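You operate a simulated robot arm through the tools that you are given. There is no shell and no other tool.

The job below is to be done with a simulated robot arm. You get a single attempt, and the scene is never put back.

Task
Bleed the vacuum off, then set the cap and housing beside the kit.
Fine: Both go on the cart's tray. Open the swing clamp after the bleed and before you lift the housing. Stand it upright and leave the bleed tap open. Set down upright: housing.
Where things are to end (x, y in the base frame): cap within 60 mm of [570, 320].

Only the result counts: the job must be done as asked and must still hold three seconds after the hand-in. Knocking over, shifting, dropping, spilling or breaking anything else fails it. A push-on lid holds only when it is set on centred and level and pressed home; a screw cap is set on level and turned clockwise until tight.

Robot
A 7-joint arm with a two-finger parallel gripper, fixed in place. Base frame: the origin is on the floor under the middle of its stand, x ahead of it, y to its left, z up; the work surface is at about z = 768. Readings come in mm, rad, newtons and seconds.
With the tool pointing down near the work surface it reaches from about 300 to 700 mm from the base axis. Its first joint turns from -1.152 to 1.152 rad. Payload 1.57 kg.
Tool frame: the origin (TCP) lies between the finger pads and is the grasp point; the fingertips stand 30 mm ahead of it; z points along the fingers, y is the line along which they close. The gripper opens to 110 mm. The fingers are 24 mm wide and 12 mm thick; the gripper's body (48 by 112 mm) begins 78 mm behind the TCP.
Orientation is that of the tool frame in the base frame, as a unit quaternion [x, y, z, w]. With the fingers straight down and closing along the base's y, the tool's x points along the base's -x, its y along +y and its z along -z.

Tools
- The arm moves only by the tool step_arm. Its argument "targets" is a list of rows, each an object of numbers (a shift or turn left out is 0, a gripper value left out holds the last): "dx", "dy", "dz": the shift along the tool's x, y, z in mm; "rx", "ry", "rz": the turn, a rotation vector about the tool's x, y, z in rad; "hand": the gripper command, from -1 (shut) to 1 (fully open), values between in proportion. In form: [{"dx": .., "dy": .., "dz": .., "rx": .., "ry": .., "rz": .., "hand": ..}, ...]. A call has 1 to 20 rows; each row is the pose to reach, as a shift and turn from the pose commanded when the call began, along the tool's axes at that moment. Each row takes 0.2 s and may step no farther than 50 mm and 0.15 rad from the row before; otherwise, or with a gripper value out of range, the whole call is refused. Where a pose cannot be reached the arm comes as near as it can. A force on the tool above 40 N (or 10 N above the force at the start of the call, whichever is more), or a blocked arm, ends the call early, and 0.2 s more pass. The fingers move at their own pace (about 108 mm/s each) and stop on an object; they squeeze with about 40 N. The grip force told is the motor's: it shows also when the fingers shut on nothing. Time passes only in rows, and 0.2 s behind the last, so rows that repeat a pose let the fingers close. The reply holds the time, the measured pose of the TCP, the force on the tool along the base axes, the opening and the grip force, in the units named above and with some noise, with the torque about the TCP (base axes, N m) and any sound that the robot's microphone picked up, and new pictures: "views" is both (left out), scene, wrist or none.
- Cameras (640 x 400 px; columns grow to the right, rows downward): "scene" is fixed at [145.4, -389.6, 1382.6]; the picture's right is [0.89, -0.45, 0.00], its down [-0.34, -0.67, -0.66] and it looks along [0.30, 0.59, -0.75] (base axes); focal length 214 px, centre (320, 200). "wrist" rides on the gripper at [70, 16, -141] in the tool frame; the picture's right is [-0.23, 0.97, 0.00], its down [-0.86, -0.20, -0.48] and it looks along [-0.47, -0.11, 0.88] (tool axes); focal length 222 px, centre (320, 200).
- pixel_to_xyz(camera, pixels): there is no depth. For up to 12 entries [column, row, z] of the newest picture of that camera ("zoom" is the newest enlarged one), the place [x, y] in the base frame at which the ray of that pixel passes the height z, good to about 2 mm. The clock stands still meanwhile.
- close_up(camera, box): a new picture of the part [left, top, right, bottom] of that camera's present view, enlarged. The clock stands still meanwhile.
- sign_off(): hands the job in; it is judged then, once.

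Unless the task says otherwise, let go and move clear before handing in.

The tools are called as name(argument=value, ...) on one line, values as JSON. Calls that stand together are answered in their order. step_arm: Moves the arm, as the interface text tells. Its arguments: {"type":"object","properties":{"targets":{"type":"array","items":{"type":"object","properties":{"dx":{"type":"number"},"dy":{"type":"number"},"dz":{"type":"number"},"rx":{"type":"number"},"ry":{"type":"number"},"rz":{"type":"number"},"hand":{"type":"number"}}}},"views":{"type":"string","enum":["both","scene","wrist","none"]}},"required":["targets"]} The other tools are called the same way: pixel_to_xyz (camera, pixels) gives the place at which the rays of pixels pass given heights; close_up (camera, box) takes an enlarged picture of a part of a camera's view; sign_off () hands the job in.

At the start:

```text
time: 0.0
ee_pos: [363.1, -30.5, 1214.8]
ee_rot: [0.0, 1.0, -0.001, -0.001]
contact_force: [0.3, -0.2, 0.1]
torque: [0.03, -0.03, -0.01]
opening: 109.9
grip_force: 0.0
```

scene: 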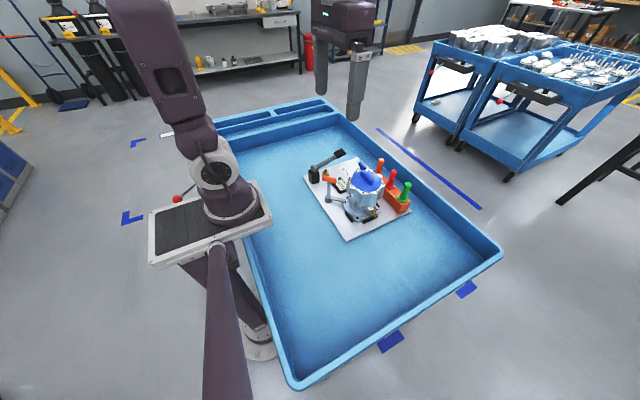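
wrist: 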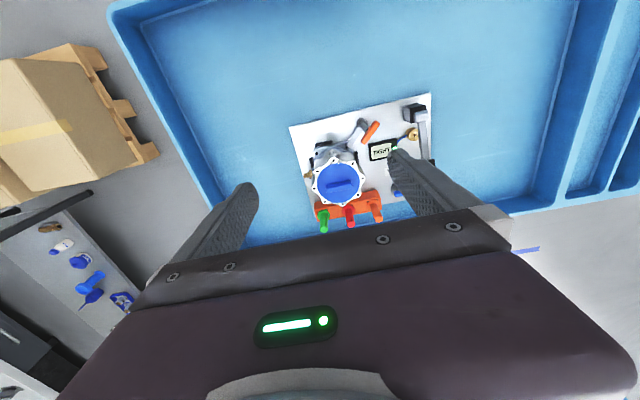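

The scene picture shows a white kit board in the blue tray with a housing with blue cap near (365,185), and tools around. I'll zoom in on the kit in both cameras.

close_up(camera="scene", box=[290, 130, 430, 250])

close_up(camera="wrist", box=[270, 80, 450, 240])

```text
3.33 times, centred on (360, 190) of scene
```

zoom: 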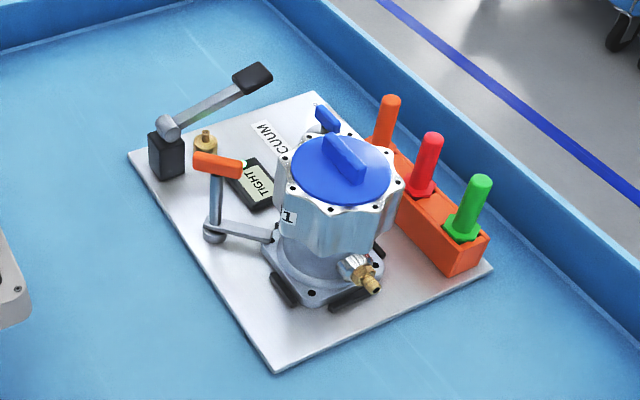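

```text
2.50 times, centred on (360, 160) of wrist
```

zoom: 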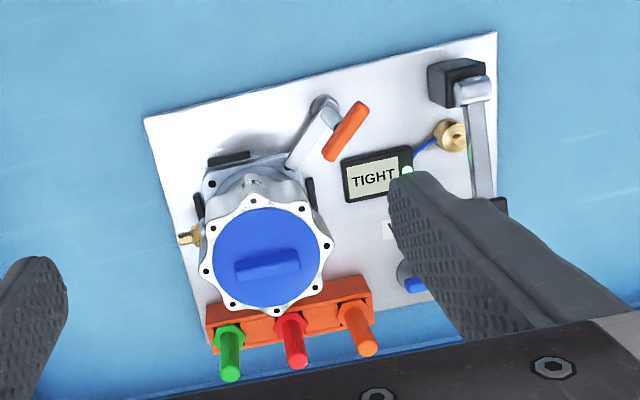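

The wrist zoom shows a gauge reading "TIGHT", an orange-handled lever at zoom (340,130), a grey lever with black block at (460,80), and a blue handle at (412,283) half-hidden by a finger. I'll get positions of the main parts.

pixel_to_xyz(camera="wrist", pixels=[[338, 185, 920], [290, 126, 775], [431, 93, 775], [370, 131, 830], [395, 196, 790], [414, 113, 810], [324, 218, 850], [350, 214, 850], [375, 212, 850]])

pixel_to_xyz(camera="scene", pixels=[[365, 180, 900], [365, 180, 870], [315, 176, 800], [345, 152, 830], [361, 157, 800], [338, 177, 830], [319, 178, 775], [348, 240, 775]])

```text
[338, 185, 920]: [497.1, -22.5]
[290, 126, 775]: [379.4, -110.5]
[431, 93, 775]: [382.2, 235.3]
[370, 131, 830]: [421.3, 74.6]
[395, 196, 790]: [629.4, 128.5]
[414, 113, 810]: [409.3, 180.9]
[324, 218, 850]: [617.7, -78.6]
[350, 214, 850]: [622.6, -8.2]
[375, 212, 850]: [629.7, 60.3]
```

```text
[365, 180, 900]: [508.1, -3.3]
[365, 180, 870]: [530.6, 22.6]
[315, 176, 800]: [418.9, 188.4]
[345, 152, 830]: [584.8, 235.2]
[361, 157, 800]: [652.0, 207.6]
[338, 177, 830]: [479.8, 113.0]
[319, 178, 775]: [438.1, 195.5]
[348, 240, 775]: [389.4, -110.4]
```

The cap appears to be about z≈920 near (495,-20), and the right finger hides the blue handle. I'll move about 110 mm to +y and lower a little to see the right part of the kit between the fingers.

step_arm(targets=[{"dy": 40, "dz": 20}, {"dy": 80, "dz": 40}, {"dy": 120, "dz": 60}, {"dy": 120, "dz": 60}])

```text
time: 1.0
ee_pos: [364.1, 90.9, 1155.6]
ee_rot: [0.0, 1.0, -0.001, 0.0]
contact_force: [0.6, -0.3, 1.1]
torque: [0.02, 0.04, -0.01]
opening: 110.1
grip_force: 0.1
```

scene: 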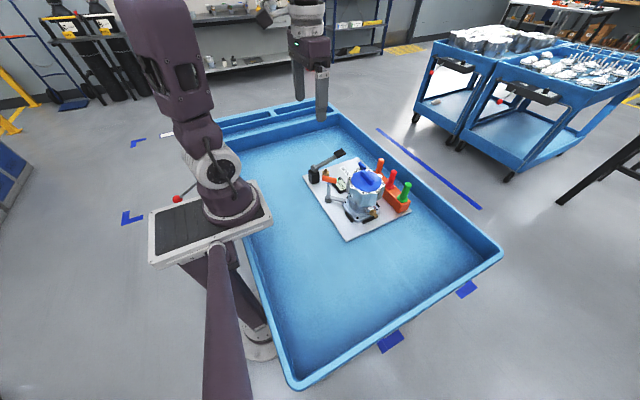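
wrist: 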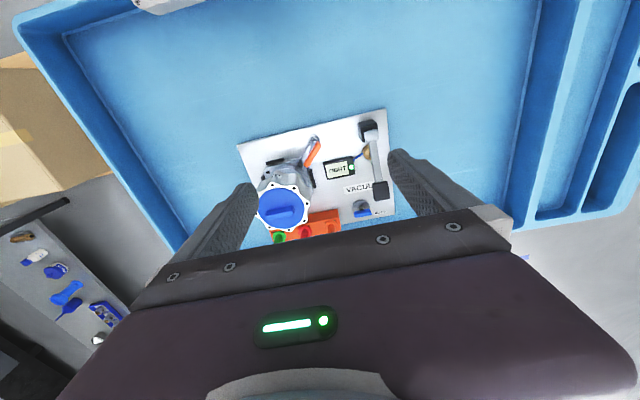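

close_up(camera="wrist", box=[230, 100, 400, 240])

close_up(camera="wrist", box=[310, 110, 400, 230])

```text
2.86 times, centred on (315, 170) of wrist
```

zoom: 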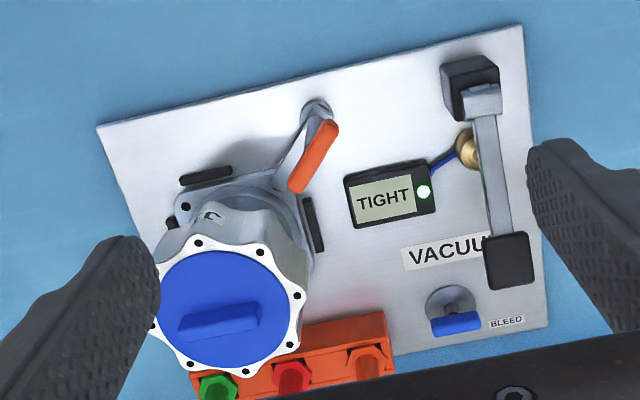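

```text
3.33 times, centred on (355, 170) of wrist
```

zoom: 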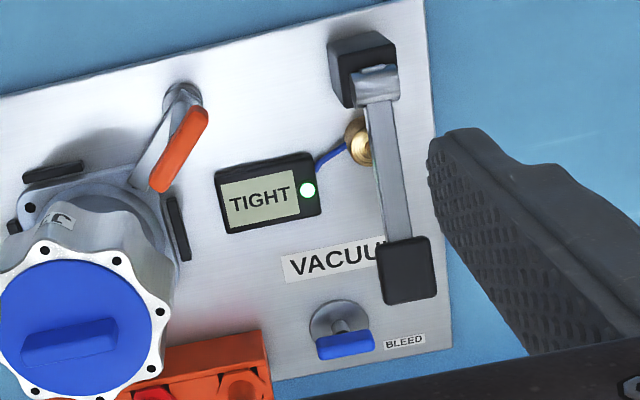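

The zoom shows the BLEED tap (blue handle at zoom (345,345)), the VACUUM pump lever over its label, and the orange swing-clamp handle at (180,150). I'll get their positions.

pixel_to_xyz(camera="zoom", pixels=[[335, 318, 775], [345, 345, 800], [317, 350, 800], [374, 347, 800], [182, 98, 780], [195, 115, 840], [163, 185, 840], [362, 65, 800], [405, 270, 840], [80, 330, 920], [425, 0, 772], [451, 347, 772]])

close_up(camera="scene", box=[340, 150, 390, 180])

close_up(camera="scene", box=[300, 140, 370, 220])

```text
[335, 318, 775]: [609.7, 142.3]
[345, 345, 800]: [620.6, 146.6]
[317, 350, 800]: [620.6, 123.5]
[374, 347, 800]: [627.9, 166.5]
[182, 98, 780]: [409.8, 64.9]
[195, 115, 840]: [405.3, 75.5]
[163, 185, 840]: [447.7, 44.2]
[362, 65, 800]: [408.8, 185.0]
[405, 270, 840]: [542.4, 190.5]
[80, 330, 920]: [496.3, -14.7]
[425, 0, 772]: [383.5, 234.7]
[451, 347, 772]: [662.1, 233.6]
```

```text
12.80 times, centred on (365, 165) of scene
```

zoom: 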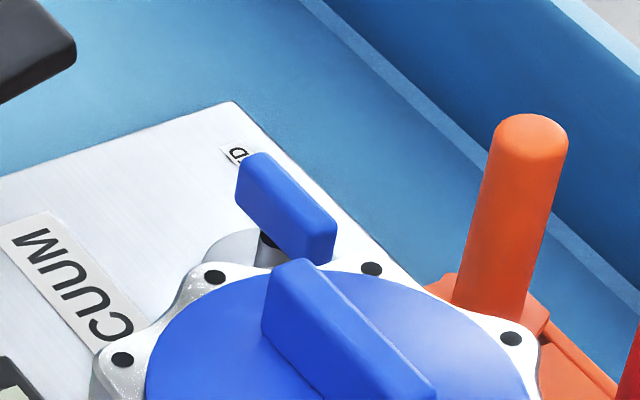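

```text
5.00 times, centred on (335, 180) of scene
```

zoom: 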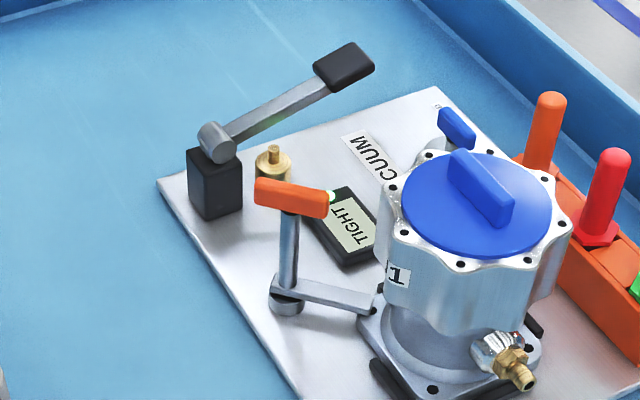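

The scene close-up shows the blue bleed handle elongated, above a round base with a dark stem. I'll triangulate it and other parts in the scene camera.

pixel_to_xyz(camera="scene", pixels=[[362.4, 165.6, 790], [362.4, 165.6, 805], [362.4, 165.6, 820], [361, 172, 920], [361, 172, 940], [331, 179, 840], [331, 179, 860], [340, 153, 830], [340, 153, 860]])

pixel_to_xyz(camera="wrist", pixels=[[362.5, 212.5, 790], [362.5, 212.5, 805], [362.5, 212.5, 820], [312, 152, 840], [312, 152, 860], [380, 190, 830], [380, 190, 860], [284, 209, 920], [284, 209, 940]])

```text
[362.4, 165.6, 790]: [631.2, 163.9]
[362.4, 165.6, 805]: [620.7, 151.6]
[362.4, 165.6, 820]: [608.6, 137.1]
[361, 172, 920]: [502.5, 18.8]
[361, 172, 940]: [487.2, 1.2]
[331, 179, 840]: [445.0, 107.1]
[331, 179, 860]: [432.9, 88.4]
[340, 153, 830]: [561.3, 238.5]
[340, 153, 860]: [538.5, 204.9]
```

```text
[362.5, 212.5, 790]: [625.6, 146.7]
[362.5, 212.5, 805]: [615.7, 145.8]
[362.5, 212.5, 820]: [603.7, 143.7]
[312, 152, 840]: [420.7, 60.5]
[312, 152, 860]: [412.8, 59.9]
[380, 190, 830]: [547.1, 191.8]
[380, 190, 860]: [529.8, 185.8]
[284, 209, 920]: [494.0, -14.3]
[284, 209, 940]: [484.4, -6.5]
```

Triangulating puts the bleed handle near (612,145,812). I'll move the wrist camera nearer to inspect the tap, staying above all parts.

step_arm(targets=[{"dx": -28, "dy": 12, "dz": 32}, {"dx": -56, "dy": 24, "dz": 64}, {"dx": -84, "dy": 36, "dz": 96}, {"dx": -112, "dy": 48, "dz": 128}, {"dx": -140, "dy": 60, "dz": 160}, {"dx": -160, "dy": 69, "dz": 190}, {"dx": -160, "dy": 69, "dz": 190}])

```text
time: 2.6
ee_pos: [523.1, 157.3, 971.9]
ee_rot: [0.0, 1.0, 0.0, 0.0]
contact_force: [0.7, 0.0, 0.2]
torque: [0.0, 0.0, 0.01]
opening: 109.9
grip_force: 0.1
```

scene: 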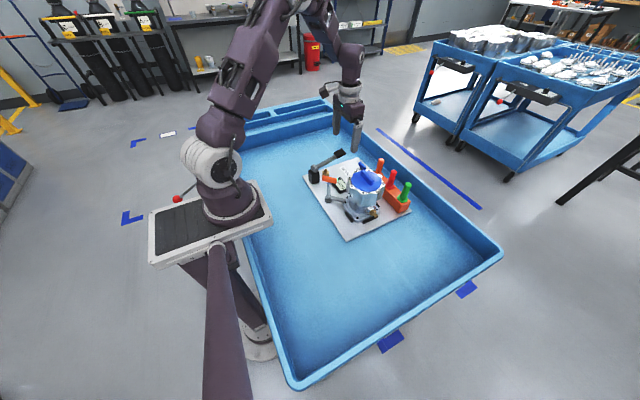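
wrist: 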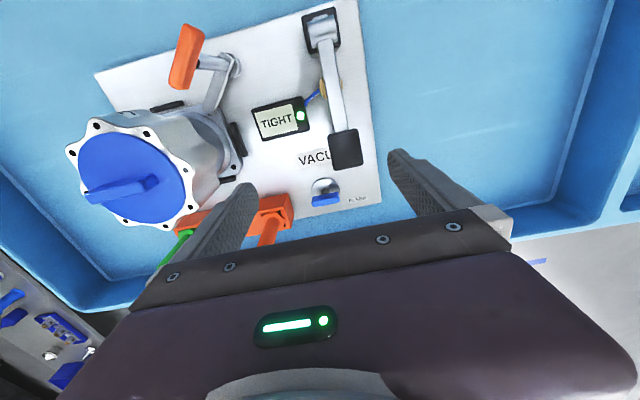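

close_up(camera="wrist", box=[280, 140, 390, 210])

close_up(camera="wrist", box=[60, 0, 380, 240])

```text
5.71 times, centred on (335, 175) of wrist
```

zoom: 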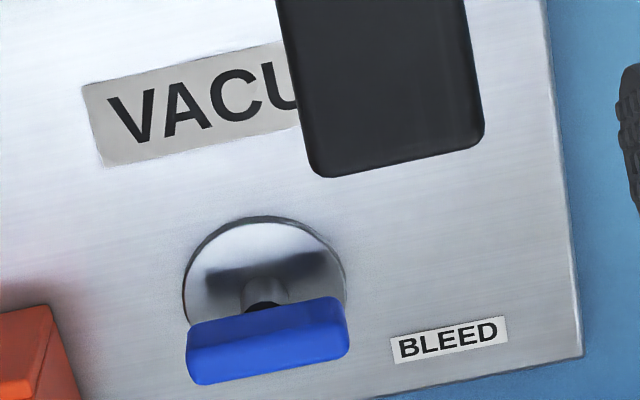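

```text
1.67 times, centred on (220, 120) of wrist
```

zoom: 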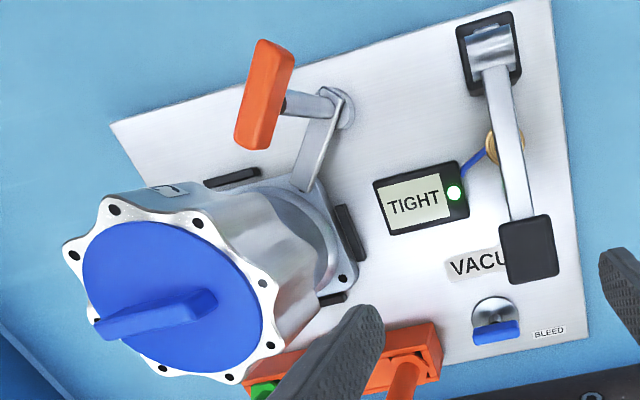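

The tap is a disc with a vertical stem and a blue bar along y, roughly 42 mm long. I'll pin down its position with this nearer view.

pixel_to_xyz(camera="wrist", pixels=[[325.4, 188.5, 776], [326, 198.5, 800], [326, 198.5, 815], [312, 201, 815], [340.5, 195, 815], [346, 149, 840], [346, 149, 860], [185, 57, 860], [185, 57, 880], [233, 66, 790], [200, 62, 840]])

pixel_to_xyz(camera="scene", pixels=[[362.4, 165.6, 812], [329, 179.4, 850], [329, 179.4, 870], [329, 179.4, 890], [340, 153, 850]])

```text
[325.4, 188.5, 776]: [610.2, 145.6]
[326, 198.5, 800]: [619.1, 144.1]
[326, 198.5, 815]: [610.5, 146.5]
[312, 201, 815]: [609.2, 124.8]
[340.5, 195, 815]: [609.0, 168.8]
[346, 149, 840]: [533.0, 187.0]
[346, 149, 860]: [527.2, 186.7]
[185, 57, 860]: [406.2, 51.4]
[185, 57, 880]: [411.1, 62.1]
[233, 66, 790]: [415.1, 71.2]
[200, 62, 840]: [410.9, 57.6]
```

```text
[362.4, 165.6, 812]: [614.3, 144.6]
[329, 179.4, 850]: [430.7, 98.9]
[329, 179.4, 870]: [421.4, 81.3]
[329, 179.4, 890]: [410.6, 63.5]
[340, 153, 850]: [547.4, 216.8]
```

The tap axis is at about (610,145), with the bar from y≈125 to 169 and its top at z≈815. I'll turn the tool 90° so the fingers close along x, partly close them and stand above the tap.

step_arm(targets=[{"dx": -8, "dy": -1, "dz": 2, "rz": 0.143, "hand": -0.2}, {"dx": -16, "dy": -2, "dz": 4, "rz": 0.286}, {"dx": -24, "dy": -3, "dz": 6, "rz": 0.428}, {"dx": -32, "dy": -4, "dz": 8, "rz": 0.571}, {"dx": -40, "dy": -5, "dz": 10, "rz": 0.714}, {"dx": -48, "dy": -6, "dz": 15, "rz": 0.857}, {"dx": -56, "dy": -7, "dz": 20, "rz": 1.0}, {"dx": -64, "dy": -8, "dz": 25, "rz": 1.142}, {"dx": -72, "dy": -10, "dz": 30, "rz": 1.285}, {"dx": -80, "dy": -11, "dz": 35, "rz": 1.428}, {"dx": -87, "dy": -12, "dz": 40, "rz": 1.571}, {"dx": -87, "dy": -12, "dz": 40, "rz": 1.571}])

```text
time: 5.2
ee_pos: [610.8, 147.6, 925.8]
ee_rot: [0.708, 0.706, 0.0, 0.0]
contact_force: [0.2, -0.5, -0.1]
torque: [0.02, 0.0, 0.0]
opening: 44.1
grip_force: 0.0
```

scene: 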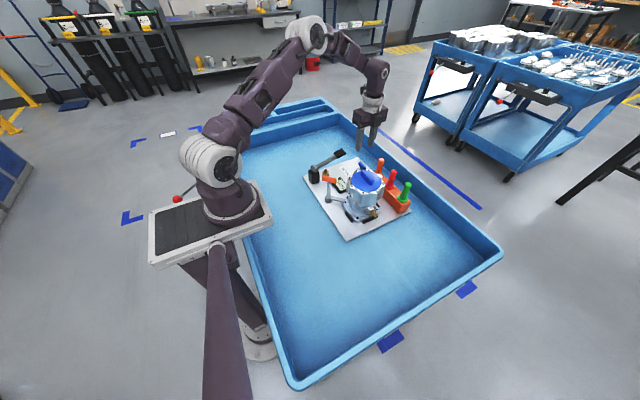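
wrist: 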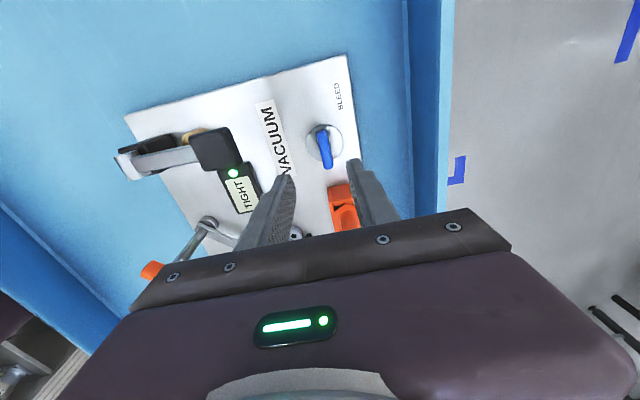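

Now the tap shows at wrist (325,148) between the fingers. I'll check its position and detail before going down.

close_up(camera="wrist", box=[270, 80, 390, 220])

pixel_to_xyz(camera="wrist", pixels=[[325, 148, 815], [325, 148, 805], [325, 131, 815], [325, 167, 815], [326, 144, 776]])

```text
2.86 times, centred on (330, 150) of wrist
```

zoom: 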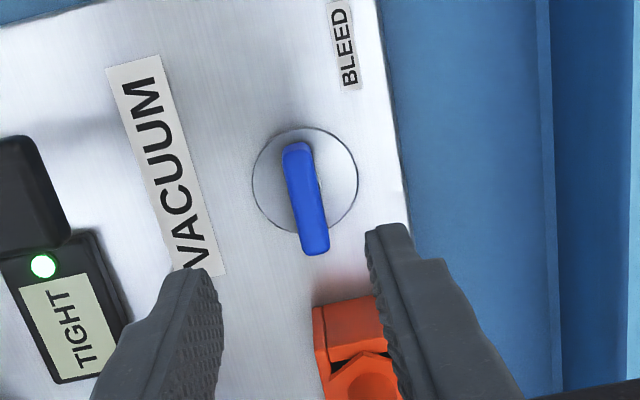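

```text
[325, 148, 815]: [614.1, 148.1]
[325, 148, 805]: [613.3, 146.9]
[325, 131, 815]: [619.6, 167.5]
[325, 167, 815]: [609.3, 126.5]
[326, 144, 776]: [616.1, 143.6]
```

The bar centre is about (613,147) and the tool is at (611,147.6). I'll descend 107 mm with the fingers straddling the bar along x, watching the force.

step_arm(targets=[{"dy": 1, "dz": 35}, {"dy": 2, "dz": 70}, {"dy": 2, "dz": 95}, {"dy": 2, "dz": 107}, {"dy": 2, "dz": 107}])

```text
time: 6.4
ee_pos: [613.0, 148.0, 819.0]
ee_rot: [0.707, 0.708, 0.0, 0.0]
contact_force: [-0.2, 0.2, 0.1]
torque: [0.01, 0.01, 0.02]
opening: 44.1
grip_force: 0.0
```

scene: 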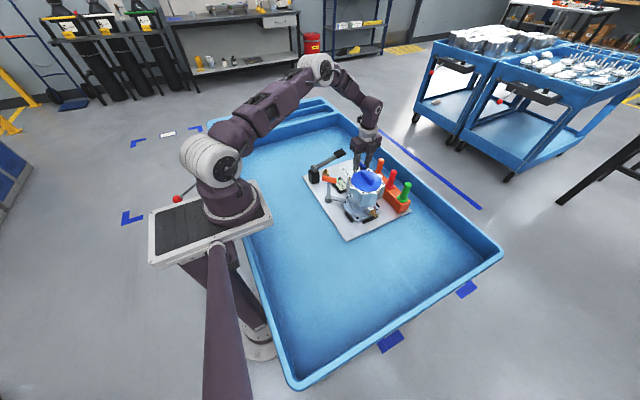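
wrist: 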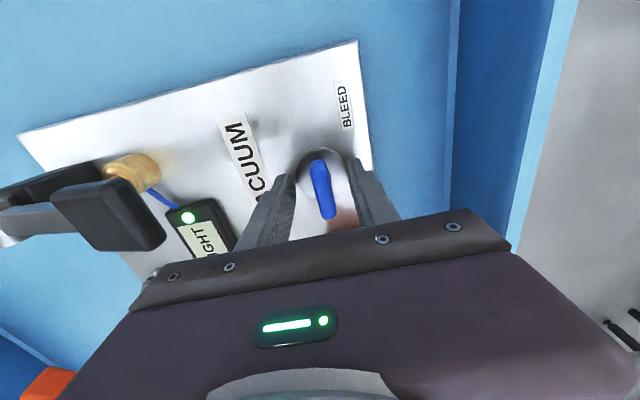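

The bar (wrist (322,190)) lies between the fingers with no contact. I'll close on it gently.

step_arm(targets=[{"hand": -1}, {"hand": -1}, {"hand": -1}], views="wrist")

```text
time: 7.2
ee_pos: [614.7, 147.1, 820.4]
ee_rot: [0.707, 0.707, 0.002, 0.003]
contact_force: [25.0, 1.3, 0.3]
torque: [0.22, -0.45, 0.07]
opening: 13.8
grip_force: 30.0
```

wrist: 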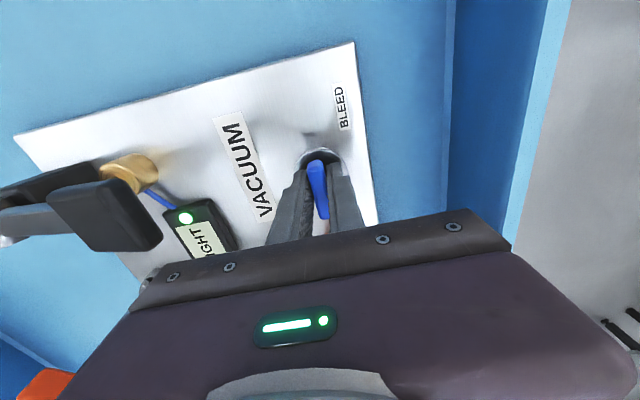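

The grip holds a 13.8 mm bar, but a 25 N side force along +x says the tap centre is a little farther in x. I'll shift +3 mm along x to relax it.

step_arm(targets=[{"dy": 1.5}, {"dy": 3}, {"dy": 3}], views="none")

```text
time: 8.0
ee_pos: [614.3, 147.6, 819.6]
ee_rot: [0.707, 0.707, -0.002, -0.001]
contact_force: [-9.0, -1.9, 23.2]
torque: [-0.24, 0.11, -0.02]
opening: 13.3
grip_force: 30.5
```

Side force reversed to −9 N and there is +23 N upward on the tool, so I'll back off 0.7 mm in x and lift by 1 mm.

step_arm(targets=[{"dy": -0.7, "dz": -1}, {"dy": -0.7, "dz": -1}], views="none")

```text
time: 8.6
ee_pos: [615.3, 147.4, 819.7]
ee_rot: [0.707, 0.707, 0.0, 0.0]
contact_force: [-7.6, -0.4, 8.7]
torque: [-0.52, 0.06, -0.01]
opening: 13.4
grip_force: 30.2
```

Forces are low now. I'll try turning counter-clockwise seen from above (tool rz negative) by 0.45 rad and watch torque and sound.

step_arm(targets=[{"rz": -0.1}, {"rz": -0.2}, {"rz": -0.3}, {"rz": -0.45}], views="wrist")

```text
time: 9.6
ee_pos: [613.7, 147.0, 818.5]
ee_rot: [0.531, 0.847, 0.0, -0.002]
contact_force: [-16.4, 0.1, 11.1]
torque: [-0.18, 0.18, -0.04]
opening: 13.8
grip_force: 30.4
```

wrist: 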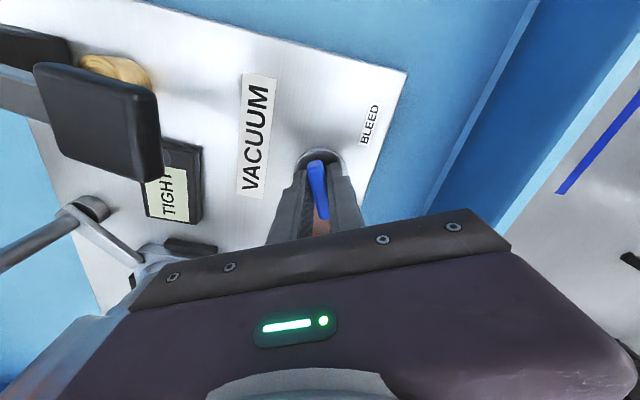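

The bar turned with the fingers with almost no torque. I'll carry on the same way to about 90° total.

step_arm(targets=[{"rz": -0.14}, {"rz": -0.28}, {"rz": -0.42}, {"rz": -0.56}, {"rz": -0.7}], views="wrist")

```text
time: 10.8
ee_pos: [614.1, 147.0, 819.1]
ee_rot: [0.208, 0.978, -0.002, -0.002]
contact_force: [-23.2, -10.4, 4.8]
torque: [-0.18, 0.42, -0.02]
opening: 13.7
grip_force: 29.6
```

wrist: 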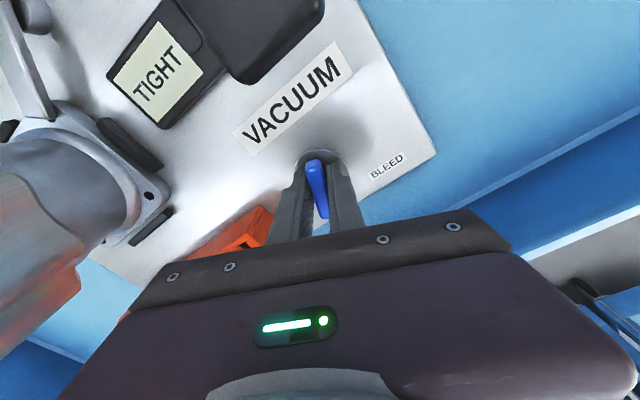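

The tap has turned about 66° and the gauge still reads TIGHT. I'll continue to 90° while relaxing the side force slightly.

step_arm(targets=[{"dx": 0.9, "dy": -1.5, "rz": -0.14}, {"dx": 0.9, "dy": -1.5, "rz": -0.28}, {"dx": 0.9, "dy": -1.5, "rz": -0.42}, {"dx": 0.9, "dy": -1.5, "rz": -0.42}], views="wrist")

```text
time: 11.8
ee_pos: [612.4, 145.3, 818.8]
ee_rot: [0.0, 1.0, -0.002, 0.0]
contact_force: [-4.7, -18.0, 0.2]
torque: [-0.28, 0.05, -0.12]
opening: 13.6
grip_force: 30.1
```

wrist: 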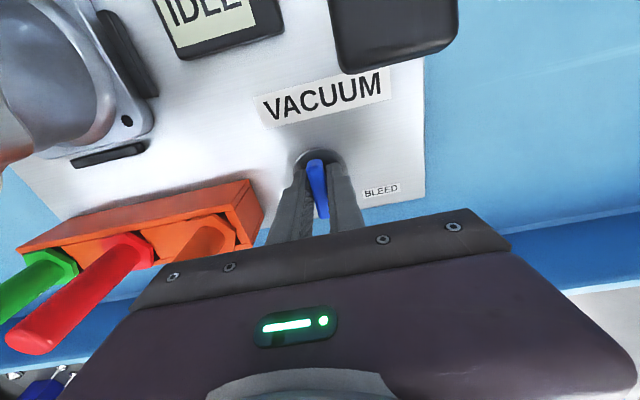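

The gauge now reads "IDLE" (wrist (200,10)), so the vacuum is off. I'll nudge a little further for margin and watch the torque.

step_arm(targets=[{"dy": -0.7, "rz": -0.06}, {"dy": -0.7, "rz": -0.12}], views="wrist")

```text
time: 12.4
ee_pos: [613.0, 145.4, 819.0]
ee_rot: [-0.059, 0.998, 0.0, 0.0]
contact_force: [-6.1, -19.2, 0.5]
torque: [-0.19, 0.09, -0.89]
opening: 14.2
grip_force: 31.0
```

wrist: 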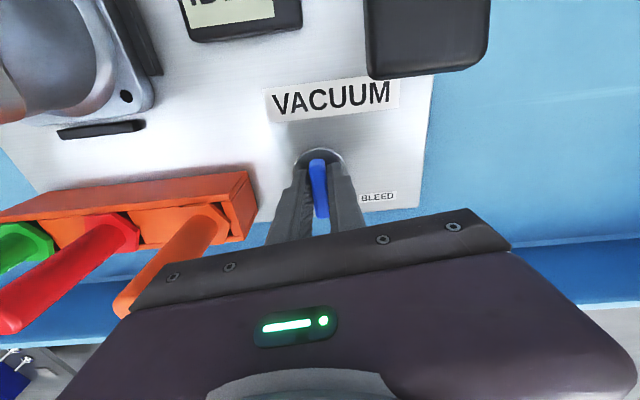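

Torque climbed to −0.89 N·m, so the tap is at its open stop. I'll relax back slightly, open the fingers modestly and lift straight up.

step_arm(targets=[{"dy": -0.7, "rz": 0.09}, {"dy": -0.7, "rz": 0.09, "hand": -0.5}, {"dy": -0.7, "rz": 0.09, "hand": -0.5}, {"dy": -0.7, "rz": 0.09, "hand": -0.5}], views="wrist")

```text
time: 13.4
ee_pos: [614.2, 146.6, 821.3]
ee_rot: [-0.015, 1.0, 0.0, 0.0]
contact_force: [0.1, -0.4, -0.1]
torque: [-0.01, 0.04, 0.01]
opening: 27.4
grip_force: 0.1
```

wrist: 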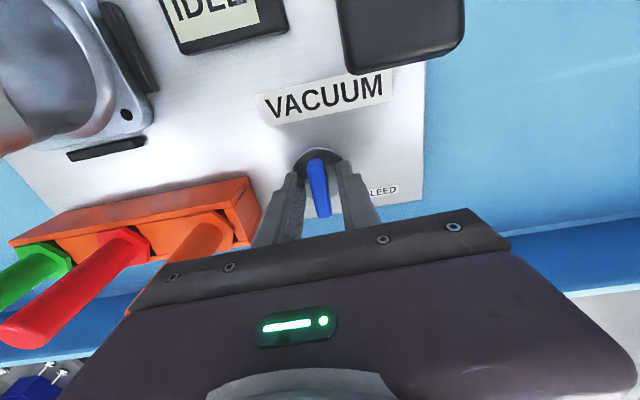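

Released cleanly with no force. I'll lift straight up and then move back for a look at the swing clamp and the open tap.

step_arm(targets=[{"dz": -45, "rz": 0.03}, {"dz": -90, "rz": 0.03}, {"dz": -135, "rz": 0.03}, {"dz": -180, "rz": 0.03}, {"dx": 40, "dy": -10, "dz": -205, "rz": 0.03, "hand": 1}, {"dx": 85, "dy": -20, "dz": -220, "rz": 0.03}, {"dx": 130, "dy": -35, "dz": -230, "rz": 0.03}, {"dx": 175, "dy": -50, "dz": -240, "rz": 0.03}, {"dx": 215, "dy": -70, "dz": -250, "rz": 0.03}, {"dx": 240, "dy": -85, "dz": -250, "rz": 0.03}, {"dx": 240, "dy": -85, "dz": -250, "rz": 0.03}])

```text
time: 15.8
ee_pos: [375.8, 52.0, 1071.1]
ee_rot: [0.0, 1.0, 0.0, 0.0]
contact_force: [0.4, -0.2, -0.6]
torque: [0.01, 0.0, -0.04]
opening: 109.8
grip_force: 0.1
```

scene: 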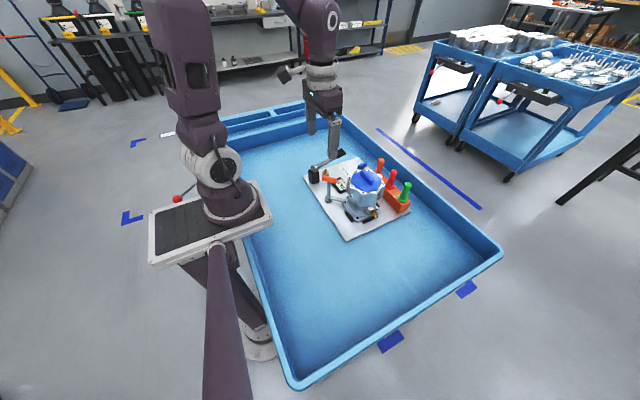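
wrist: 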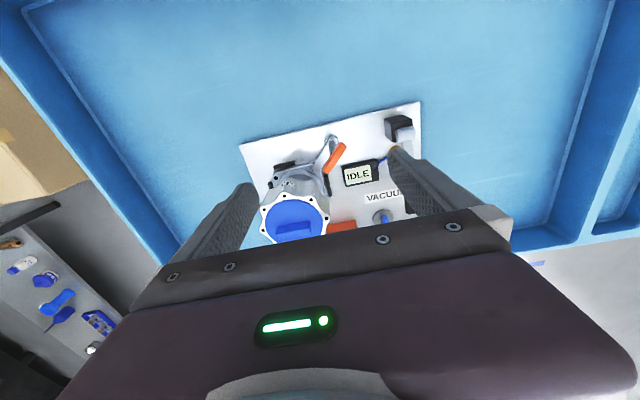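

close_up(camera="wrist", box=[260, 120, 420, 240])

close_up(camera="scene", box=[300, 150, 390, 230])

```text
3.33 times, centred on (340, 180) of wrist
```

zoom: 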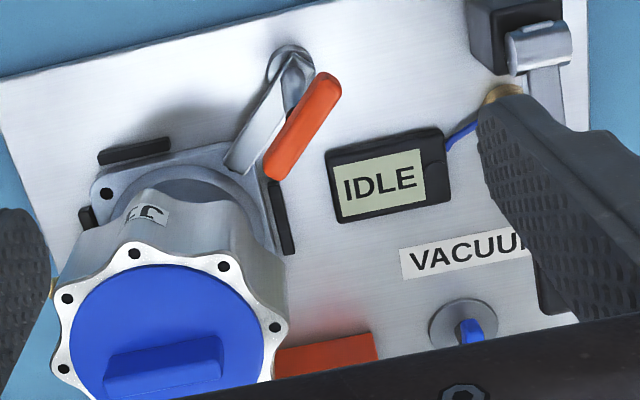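

```text
5.00 times, centred on (345, 190) of scene
```

zoom: 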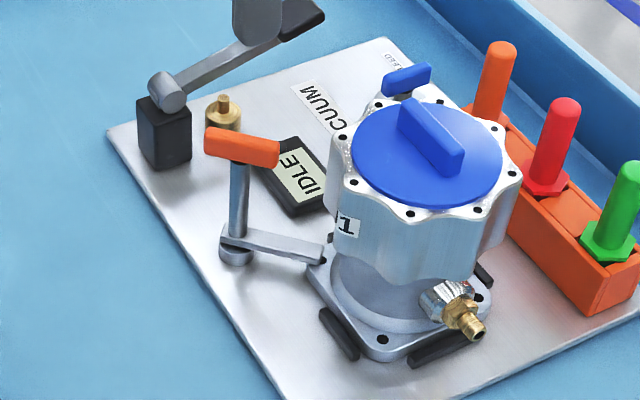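

The tap bar now lies along x and the gauge says IDLE. The clamp's orange bar looks like a T-handle centred on its post (scene zoom (240,145)); I'll measure its ends, the post and the clamp arm.

pixel_to_xyz(camera="zoom", pixels=[[241, 145, 880], [241, 145, 890], [241, 145, 895], [206, 140, 890], [278, 150, 890], [236, 245, 785], [236, 235, 795], [320, 250, 790]])

pixel_to_xyz(camera="wrist", pixels=[[335.5, 157, 880], [335.5, 157, 890], [335.5, 157, 895], [344, 144, 890], [326, 172, 890], [331, 140, 785], [316, 170, 790]])

```text
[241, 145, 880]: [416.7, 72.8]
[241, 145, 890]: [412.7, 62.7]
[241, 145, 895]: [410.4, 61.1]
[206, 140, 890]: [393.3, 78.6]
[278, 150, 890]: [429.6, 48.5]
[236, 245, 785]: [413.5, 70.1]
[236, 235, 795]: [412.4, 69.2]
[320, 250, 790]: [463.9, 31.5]
```

```text
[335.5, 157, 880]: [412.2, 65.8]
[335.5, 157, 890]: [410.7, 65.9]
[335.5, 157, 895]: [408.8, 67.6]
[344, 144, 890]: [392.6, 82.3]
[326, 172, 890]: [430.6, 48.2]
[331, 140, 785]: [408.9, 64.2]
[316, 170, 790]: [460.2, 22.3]
```

The T-handle is centred at about (412,65,887), pointing along about −41°, with the clamp arm tip near (462,27). I'll check the cap height and gauge position before approaching.

pixel_to_xyz(camera="wrist", pixels=[[293.5, 227, 920], [293.5, 227, 940], [293.5, 227, 960], [361, 172, 790], [277, 236, 940], [311, 221, 940], [290, 219, 915]])

pixel_to_xyz(camera="scene", pixels=[[367.4, 176, 920], [367.4, 176, 940], [367.4, 176, 960], [366, 181, 915]])

```text
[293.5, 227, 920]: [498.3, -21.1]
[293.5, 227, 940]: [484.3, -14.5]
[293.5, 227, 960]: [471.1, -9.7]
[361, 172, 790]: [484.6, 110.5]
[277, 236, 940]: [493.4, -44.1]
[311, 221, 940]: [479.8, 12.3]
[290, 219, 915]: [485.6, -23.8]
```

```text
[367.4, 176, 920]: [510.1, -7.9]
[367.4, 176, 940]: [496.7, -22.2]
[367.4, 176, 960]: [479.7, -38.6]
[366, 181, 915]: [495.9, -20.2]
```

Cap wing top is about z≈940, below where the gripper body will be. I'll move over the orange handle with the tool turned +0.70 rad so the fingers straddle it crosswise.

step_arm(targets=[{"dx": -7, "dy": 3, "dz": 20, "rz": 0.14, "hand": -0.2}, {"dx": -14, "dy": 5, "dz": 40, "rz": 0.28}, {"dx": -21, "dy": 8, "dz": 60, "rz": 0.42}, {"dx": -28, "dy": 10, "dz": 80, "rz": 0.56}, {"dx": -36, "dy": 13, "dz": 105, "rz": 0.7}, {"dx": -36, "dy": 13, "dz": 105, "rz": 0.7}])

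```text
time: 17.2
ee_pos: [411.6, 64.9, 964.5]
ee_rot: [0.345, 0.939, 0.0, 0.0]
contact_force: [0.5, 0.6, 0.0]
torque: [0.02, 0.03, -0.01]
opening: 44.0
grip_force: 0.0
```

scene: 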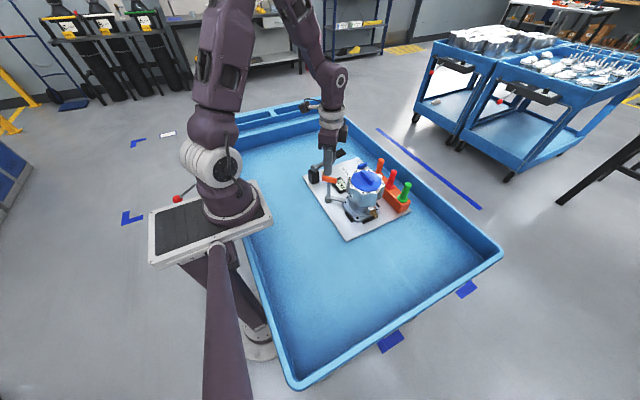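
wrist: 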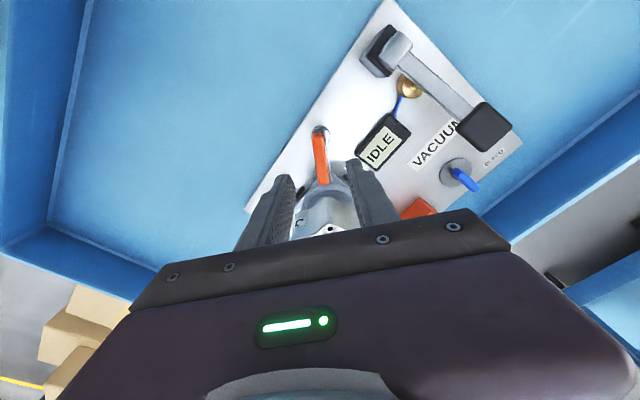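

close_up(camera="wrist", box=[260, 110, 400, 240])

pixel_to_xyz(camera="wrist", pixels=[[322, 157, 890], [322, 157, 895], [319, 133, 890], [325, 183, 890]])

```text
3.08 times, centred on (330, 175) of wrist
```

zoom: 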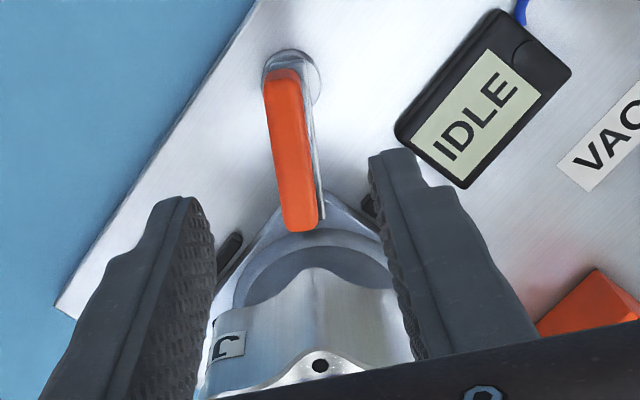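

```text
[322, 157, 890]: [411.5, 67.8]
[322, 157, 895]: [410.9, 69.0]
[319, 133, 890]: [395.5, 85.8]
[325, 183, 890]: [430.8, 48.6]
```

The handle centre is about (413,67) at a slightly steeper angle. I'll correct by about 2 mm and 0.05 rad and descend to z≈888.

step_arm(targets=[{"dx": 0.5, "dy": 2, "dz": 30, "rz": 0.05}, {"dx": 0.5, "dy": 2, "dz": 60, "rz": 0.05}, {"dx": 0.5, "dy": 2, "dz": 76, "rz": 0.05}, {"dx": 0.5, "dy": 2, "dz": 76, "rz": 0.05}], views="wrist")

```text
time: 18.2
ee_pos: [412.6, 68.9, 888.0]
ee_rot: [0.367, 0.93, 0.001, 0.0]
contact_force: [0.6, -0.2, -0.6]
torque: [-0.02, -0.03, -0.02]
opening: 44.1
grip_force: 0.0
```

wrist: 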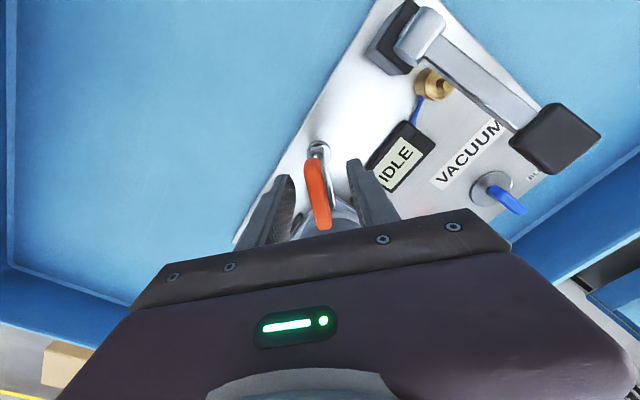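

The orange handle (wrist (318,195)) is between the fingers. I'll close on it.

step_arm(targets=[{"hand": -1}, {"hand": -1}, {"hand": -1}], views="wrist")

```text
time: 19.0
ee_pos: [411.3, 67.0, 888.6]
ee_rot: [0.367, 0.93, -0.002, -0.001]
contact_force: [-9.2, -13.9, 0.8]
torque: [-0.17, -0.02, -0.04]
opening: 13.6
grip_force: 29.9
```

wrist: 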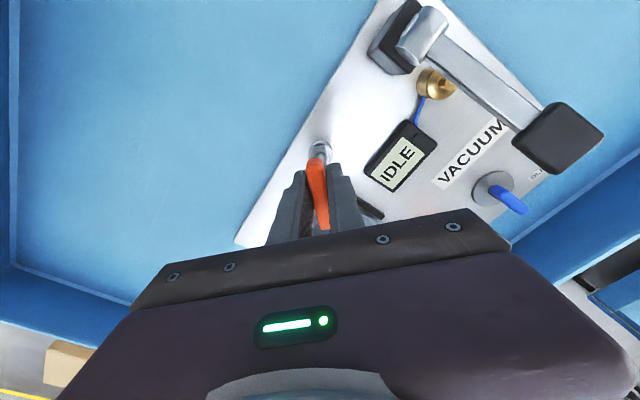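

Gripped at 13.6 mm with a small side load. I'll relax it and try a small clockwise turn (rz +0.3), which swings the arm toward the free side of the board.

step_arm(targets=[{"dy": -1.5}, {"dy": -1.5, "rz": 0.1}, {"dy": -1.5, "rz": 0.2}, {"dy": -1.5, "rz": 0.3}], views="both")

```text
time: 20.0
ee_pos: [411.7, 66.3, 889.6]
ee_rot: [0.501, 0.866, 0.0, 0.001]
contact_force: [-4.3, 8.5, 0.7]
torque: [0.11, 0.37, 0.01]
opening: 13.8
grip_force: 30.4
```

scene: 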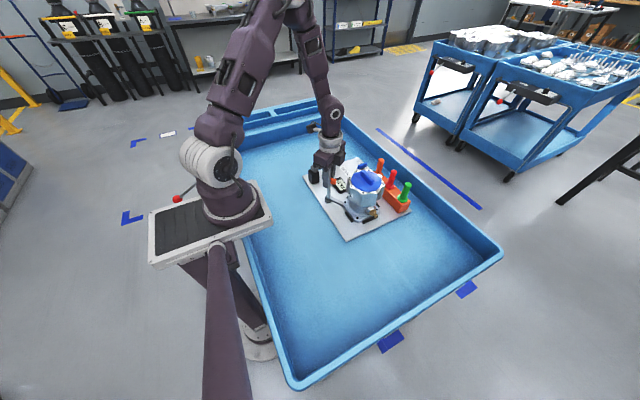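
wrist: 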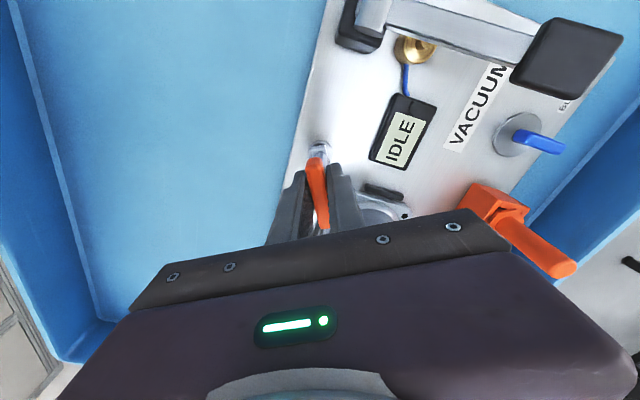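

The handle turned clockwise with no resistance (torque ≈0). I'll continue clockwise another 0.7 rad.

step_arm(targets=[{"rz": 0.14}, {"rz": 0.28}, {"rz": 0.42}, {"rz": 0.56}, {"rz": 0.7}], views="both")

```text
time: 21.2
ee_pos: [413.6, 64.9, 889.3]
ee_rot: [0.769, 0.64, 0.001, 0.001]
contact_force: [8.3, 2.7, 1.9]
torque: [-0.35, 0.05, 1.03]
opening: 16.2
grip_force: 31.7
```

scene: 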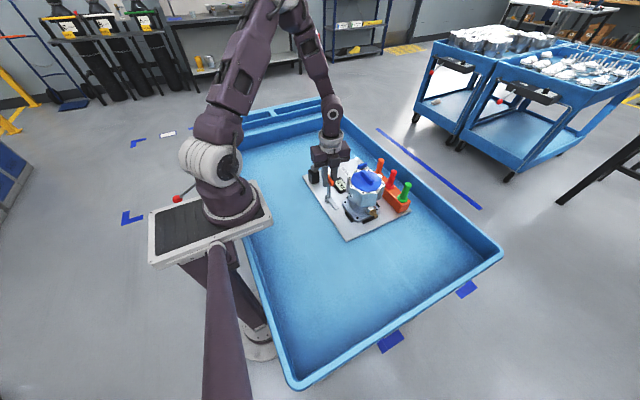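
wrist: 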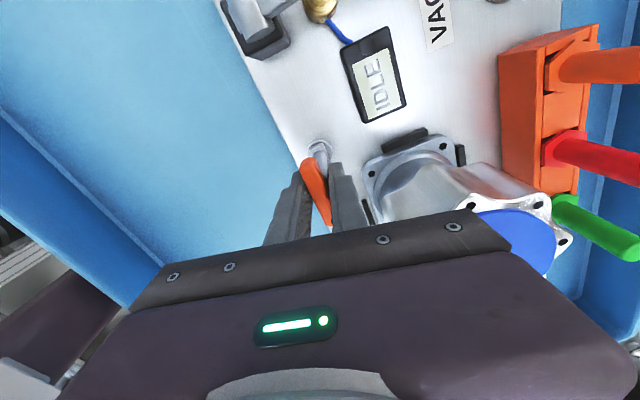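

Torque rose to 1.03 N·m and the opening widened to 16.2 mm, so the handle has met a stop. I'll look closely at the clamp arm.

close_up(camera="scene", box=[300, 150, 390, 230])

close_up(camera="wrist", box=[260, 110, 480, 240])

```text
5.00 times, centred on (345, 190) of scene
```

zoom: 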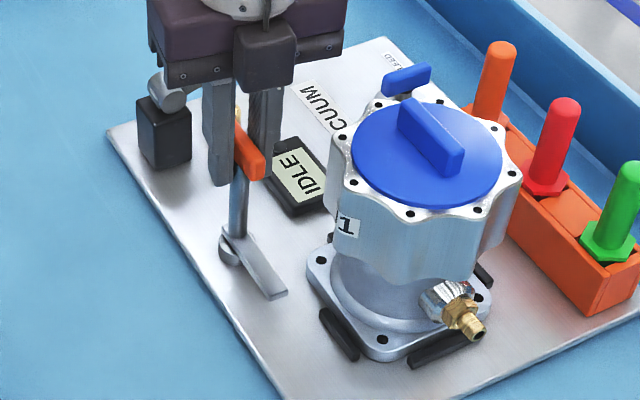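

```text
2.91 times, centred on (370, 175) of wrist
```

zoom: 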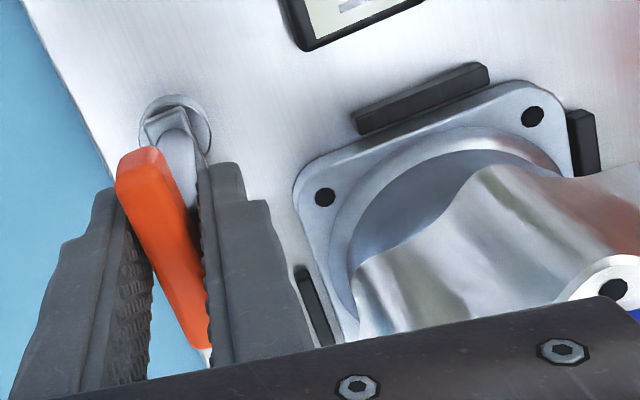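

The clamp arm has swung off the flange (scene zoom from (236,240) to (272,293)). I'll measure its direction before deciding whether this is its full opening.

pixel_to_xyz(camera="scene", pixels=[[328.2, 198, 795], [335.5, 208.6, 795], [343, 202.4, 785], [329, 178, 890], [333, 184, 885], [375, 218, 785], [357.5, 222, 785]])

pixel_to_xyz(camera="zoom", pixels=[[178, 125, 790], [140, 160, 892], [190, 345, 892], [300, 190, 785], [530, 100, 785]])

```text
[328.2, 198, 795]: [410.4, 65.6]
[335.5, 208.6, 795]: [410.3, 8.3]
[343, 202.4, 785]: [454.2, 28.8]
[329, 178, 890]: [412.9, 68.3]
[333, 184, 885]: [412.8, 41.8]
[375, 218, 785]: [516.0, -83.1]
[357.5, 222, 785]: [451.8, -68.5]
```

```text
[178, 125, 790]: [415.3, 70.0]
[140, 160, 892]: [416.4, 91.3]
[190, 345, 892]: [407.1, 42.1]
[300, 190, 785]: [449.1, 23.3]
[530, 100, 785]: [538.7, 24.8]
```

The arm now points along −y at x≈410, about 40 mm clear of the flange edge at x≈450. I'll turn the tool back 0.15 rad and see whether the load disappears, confirming that it's at its stop.

step_arm(targets=[{"rz": -0.08}, {"rz": -0.16}, {"rz": -0.16}], views="wrist")

step_arm(targets=[{"rz": -0.06}, {"rz": -0.12}, {"rz": -0.12}], views="wrist")

```text
time: 22.0
ee_pos: [412.5, 64.2, 889.8]
ee_rot: [0.714, 0.7, 0.0, 0.001]
contact_force: [10.0, -15.1, 3.8]
torque: [-0.54, -0.03, 0.05]
opening: 13.6
grip_force: 29.9
```

wrist: 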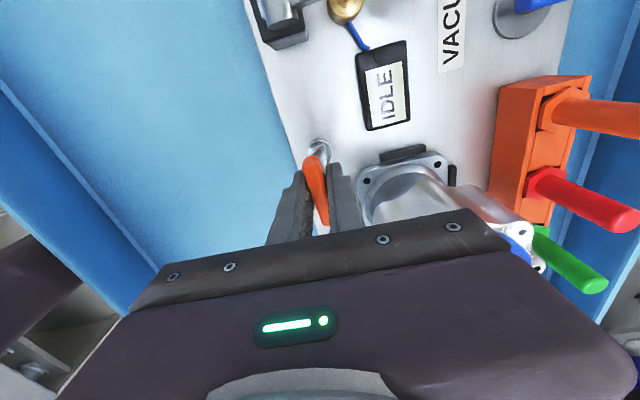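

```text
time: 22.8
ee_pos: [413.0, 66.6, 888.4]
ee_rot: [0.671, 0.742, 0.0, 0.0]
contact_force: [8.2, -16.5, 18.7]
torque: [-0.4, 0.02, 0.07]
opening: 13.8
grip_force: 30.8
```

wrist: 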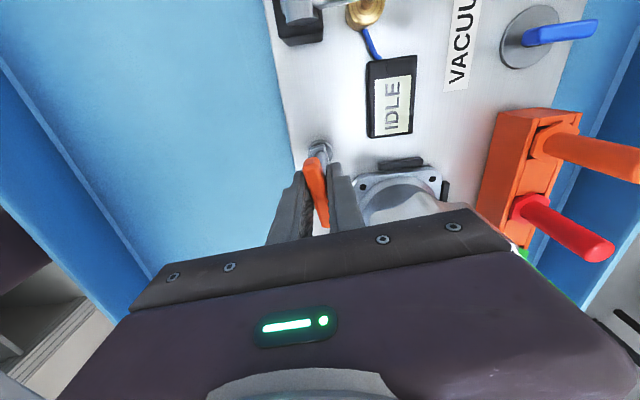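

The load vanished on turning back and the handle follows freely, so the stop is real at about −90°. I'll turn it back against the stop and read the torque.

step_arm(targets=[{"rz": 0.1}, {"rz": 0.19}, {"rz": 0.19}], views="none")

```text
time: 23.6
ee_pos: [413.0, 66.9, 889.4]
ee_rot: [0.738, 0.675, 0.0, -0.001]
contact_force: [14.2, -4.2, 0.6]
torque: [-0.44, -0.53, 0.56]
opening: 13.8
grip_force: 30.3
```

Torque of 0.56 N·m returns right at the stop, so the clamp is fully swung open. I'll open the fingers a little and lift clear.

step_arm(targets=[{"rz": -0.03, "hand": -0.4}, {"rz": -0.03, "hand": -0.4}, {"rz": -0.03, "hand": -0.4}, {"rz": -0.03, "dz": -40}, {"rz": -0.03, "dz": -85}, {"rz": -0.03, "dz": -130}, {"rz": -0.03, "dz": -175}, {"rz": -0.03, "dz": -175}])

```text
time: 25.4
ee_pos: [412.8, 67.7, 1065.8]
ee_rot: [0.728, 0.685, 0.001, 0.0]
contact_force: [-1.1, 0.9, 0.1]
torque: [0.03, 0.02, 0.01]
opening: 32.9
grip_force: 0.1
```

scene: 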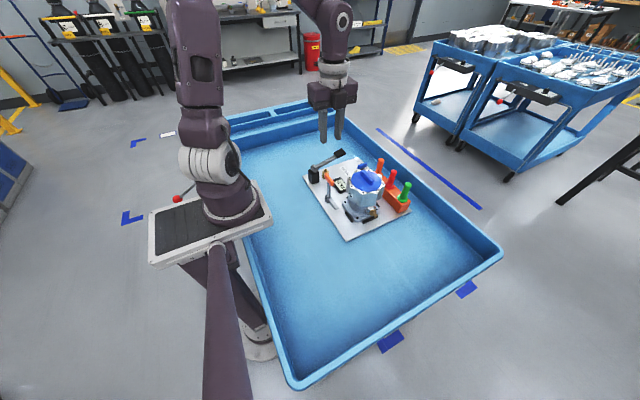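
wrist: 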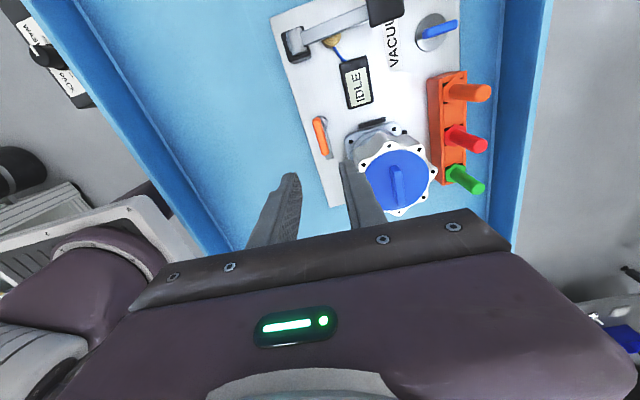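

close_up(camera="scene", box=[300, 140, 420, 230])

close_up(camera="wrist", box=[280, 60, 500, 230])

```text
4.44 times, centred on (360, 185) of scene
```

zoom: 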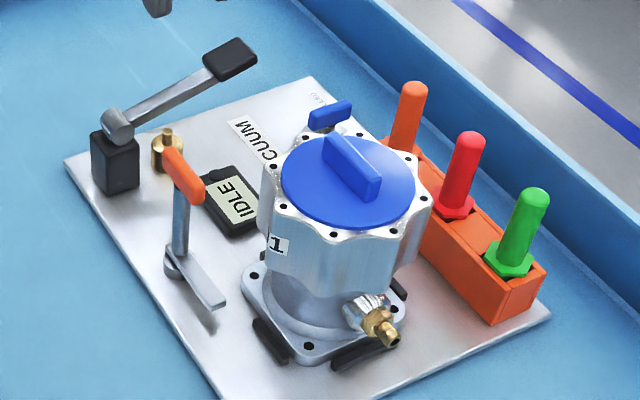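

```text
2.35 times, centred on (390, 145) of wrist
```

zoom: 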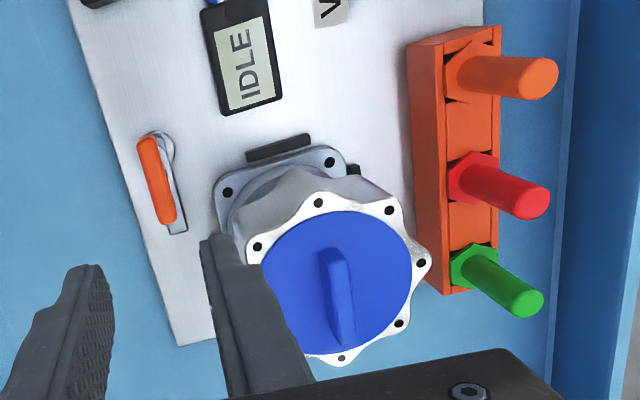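

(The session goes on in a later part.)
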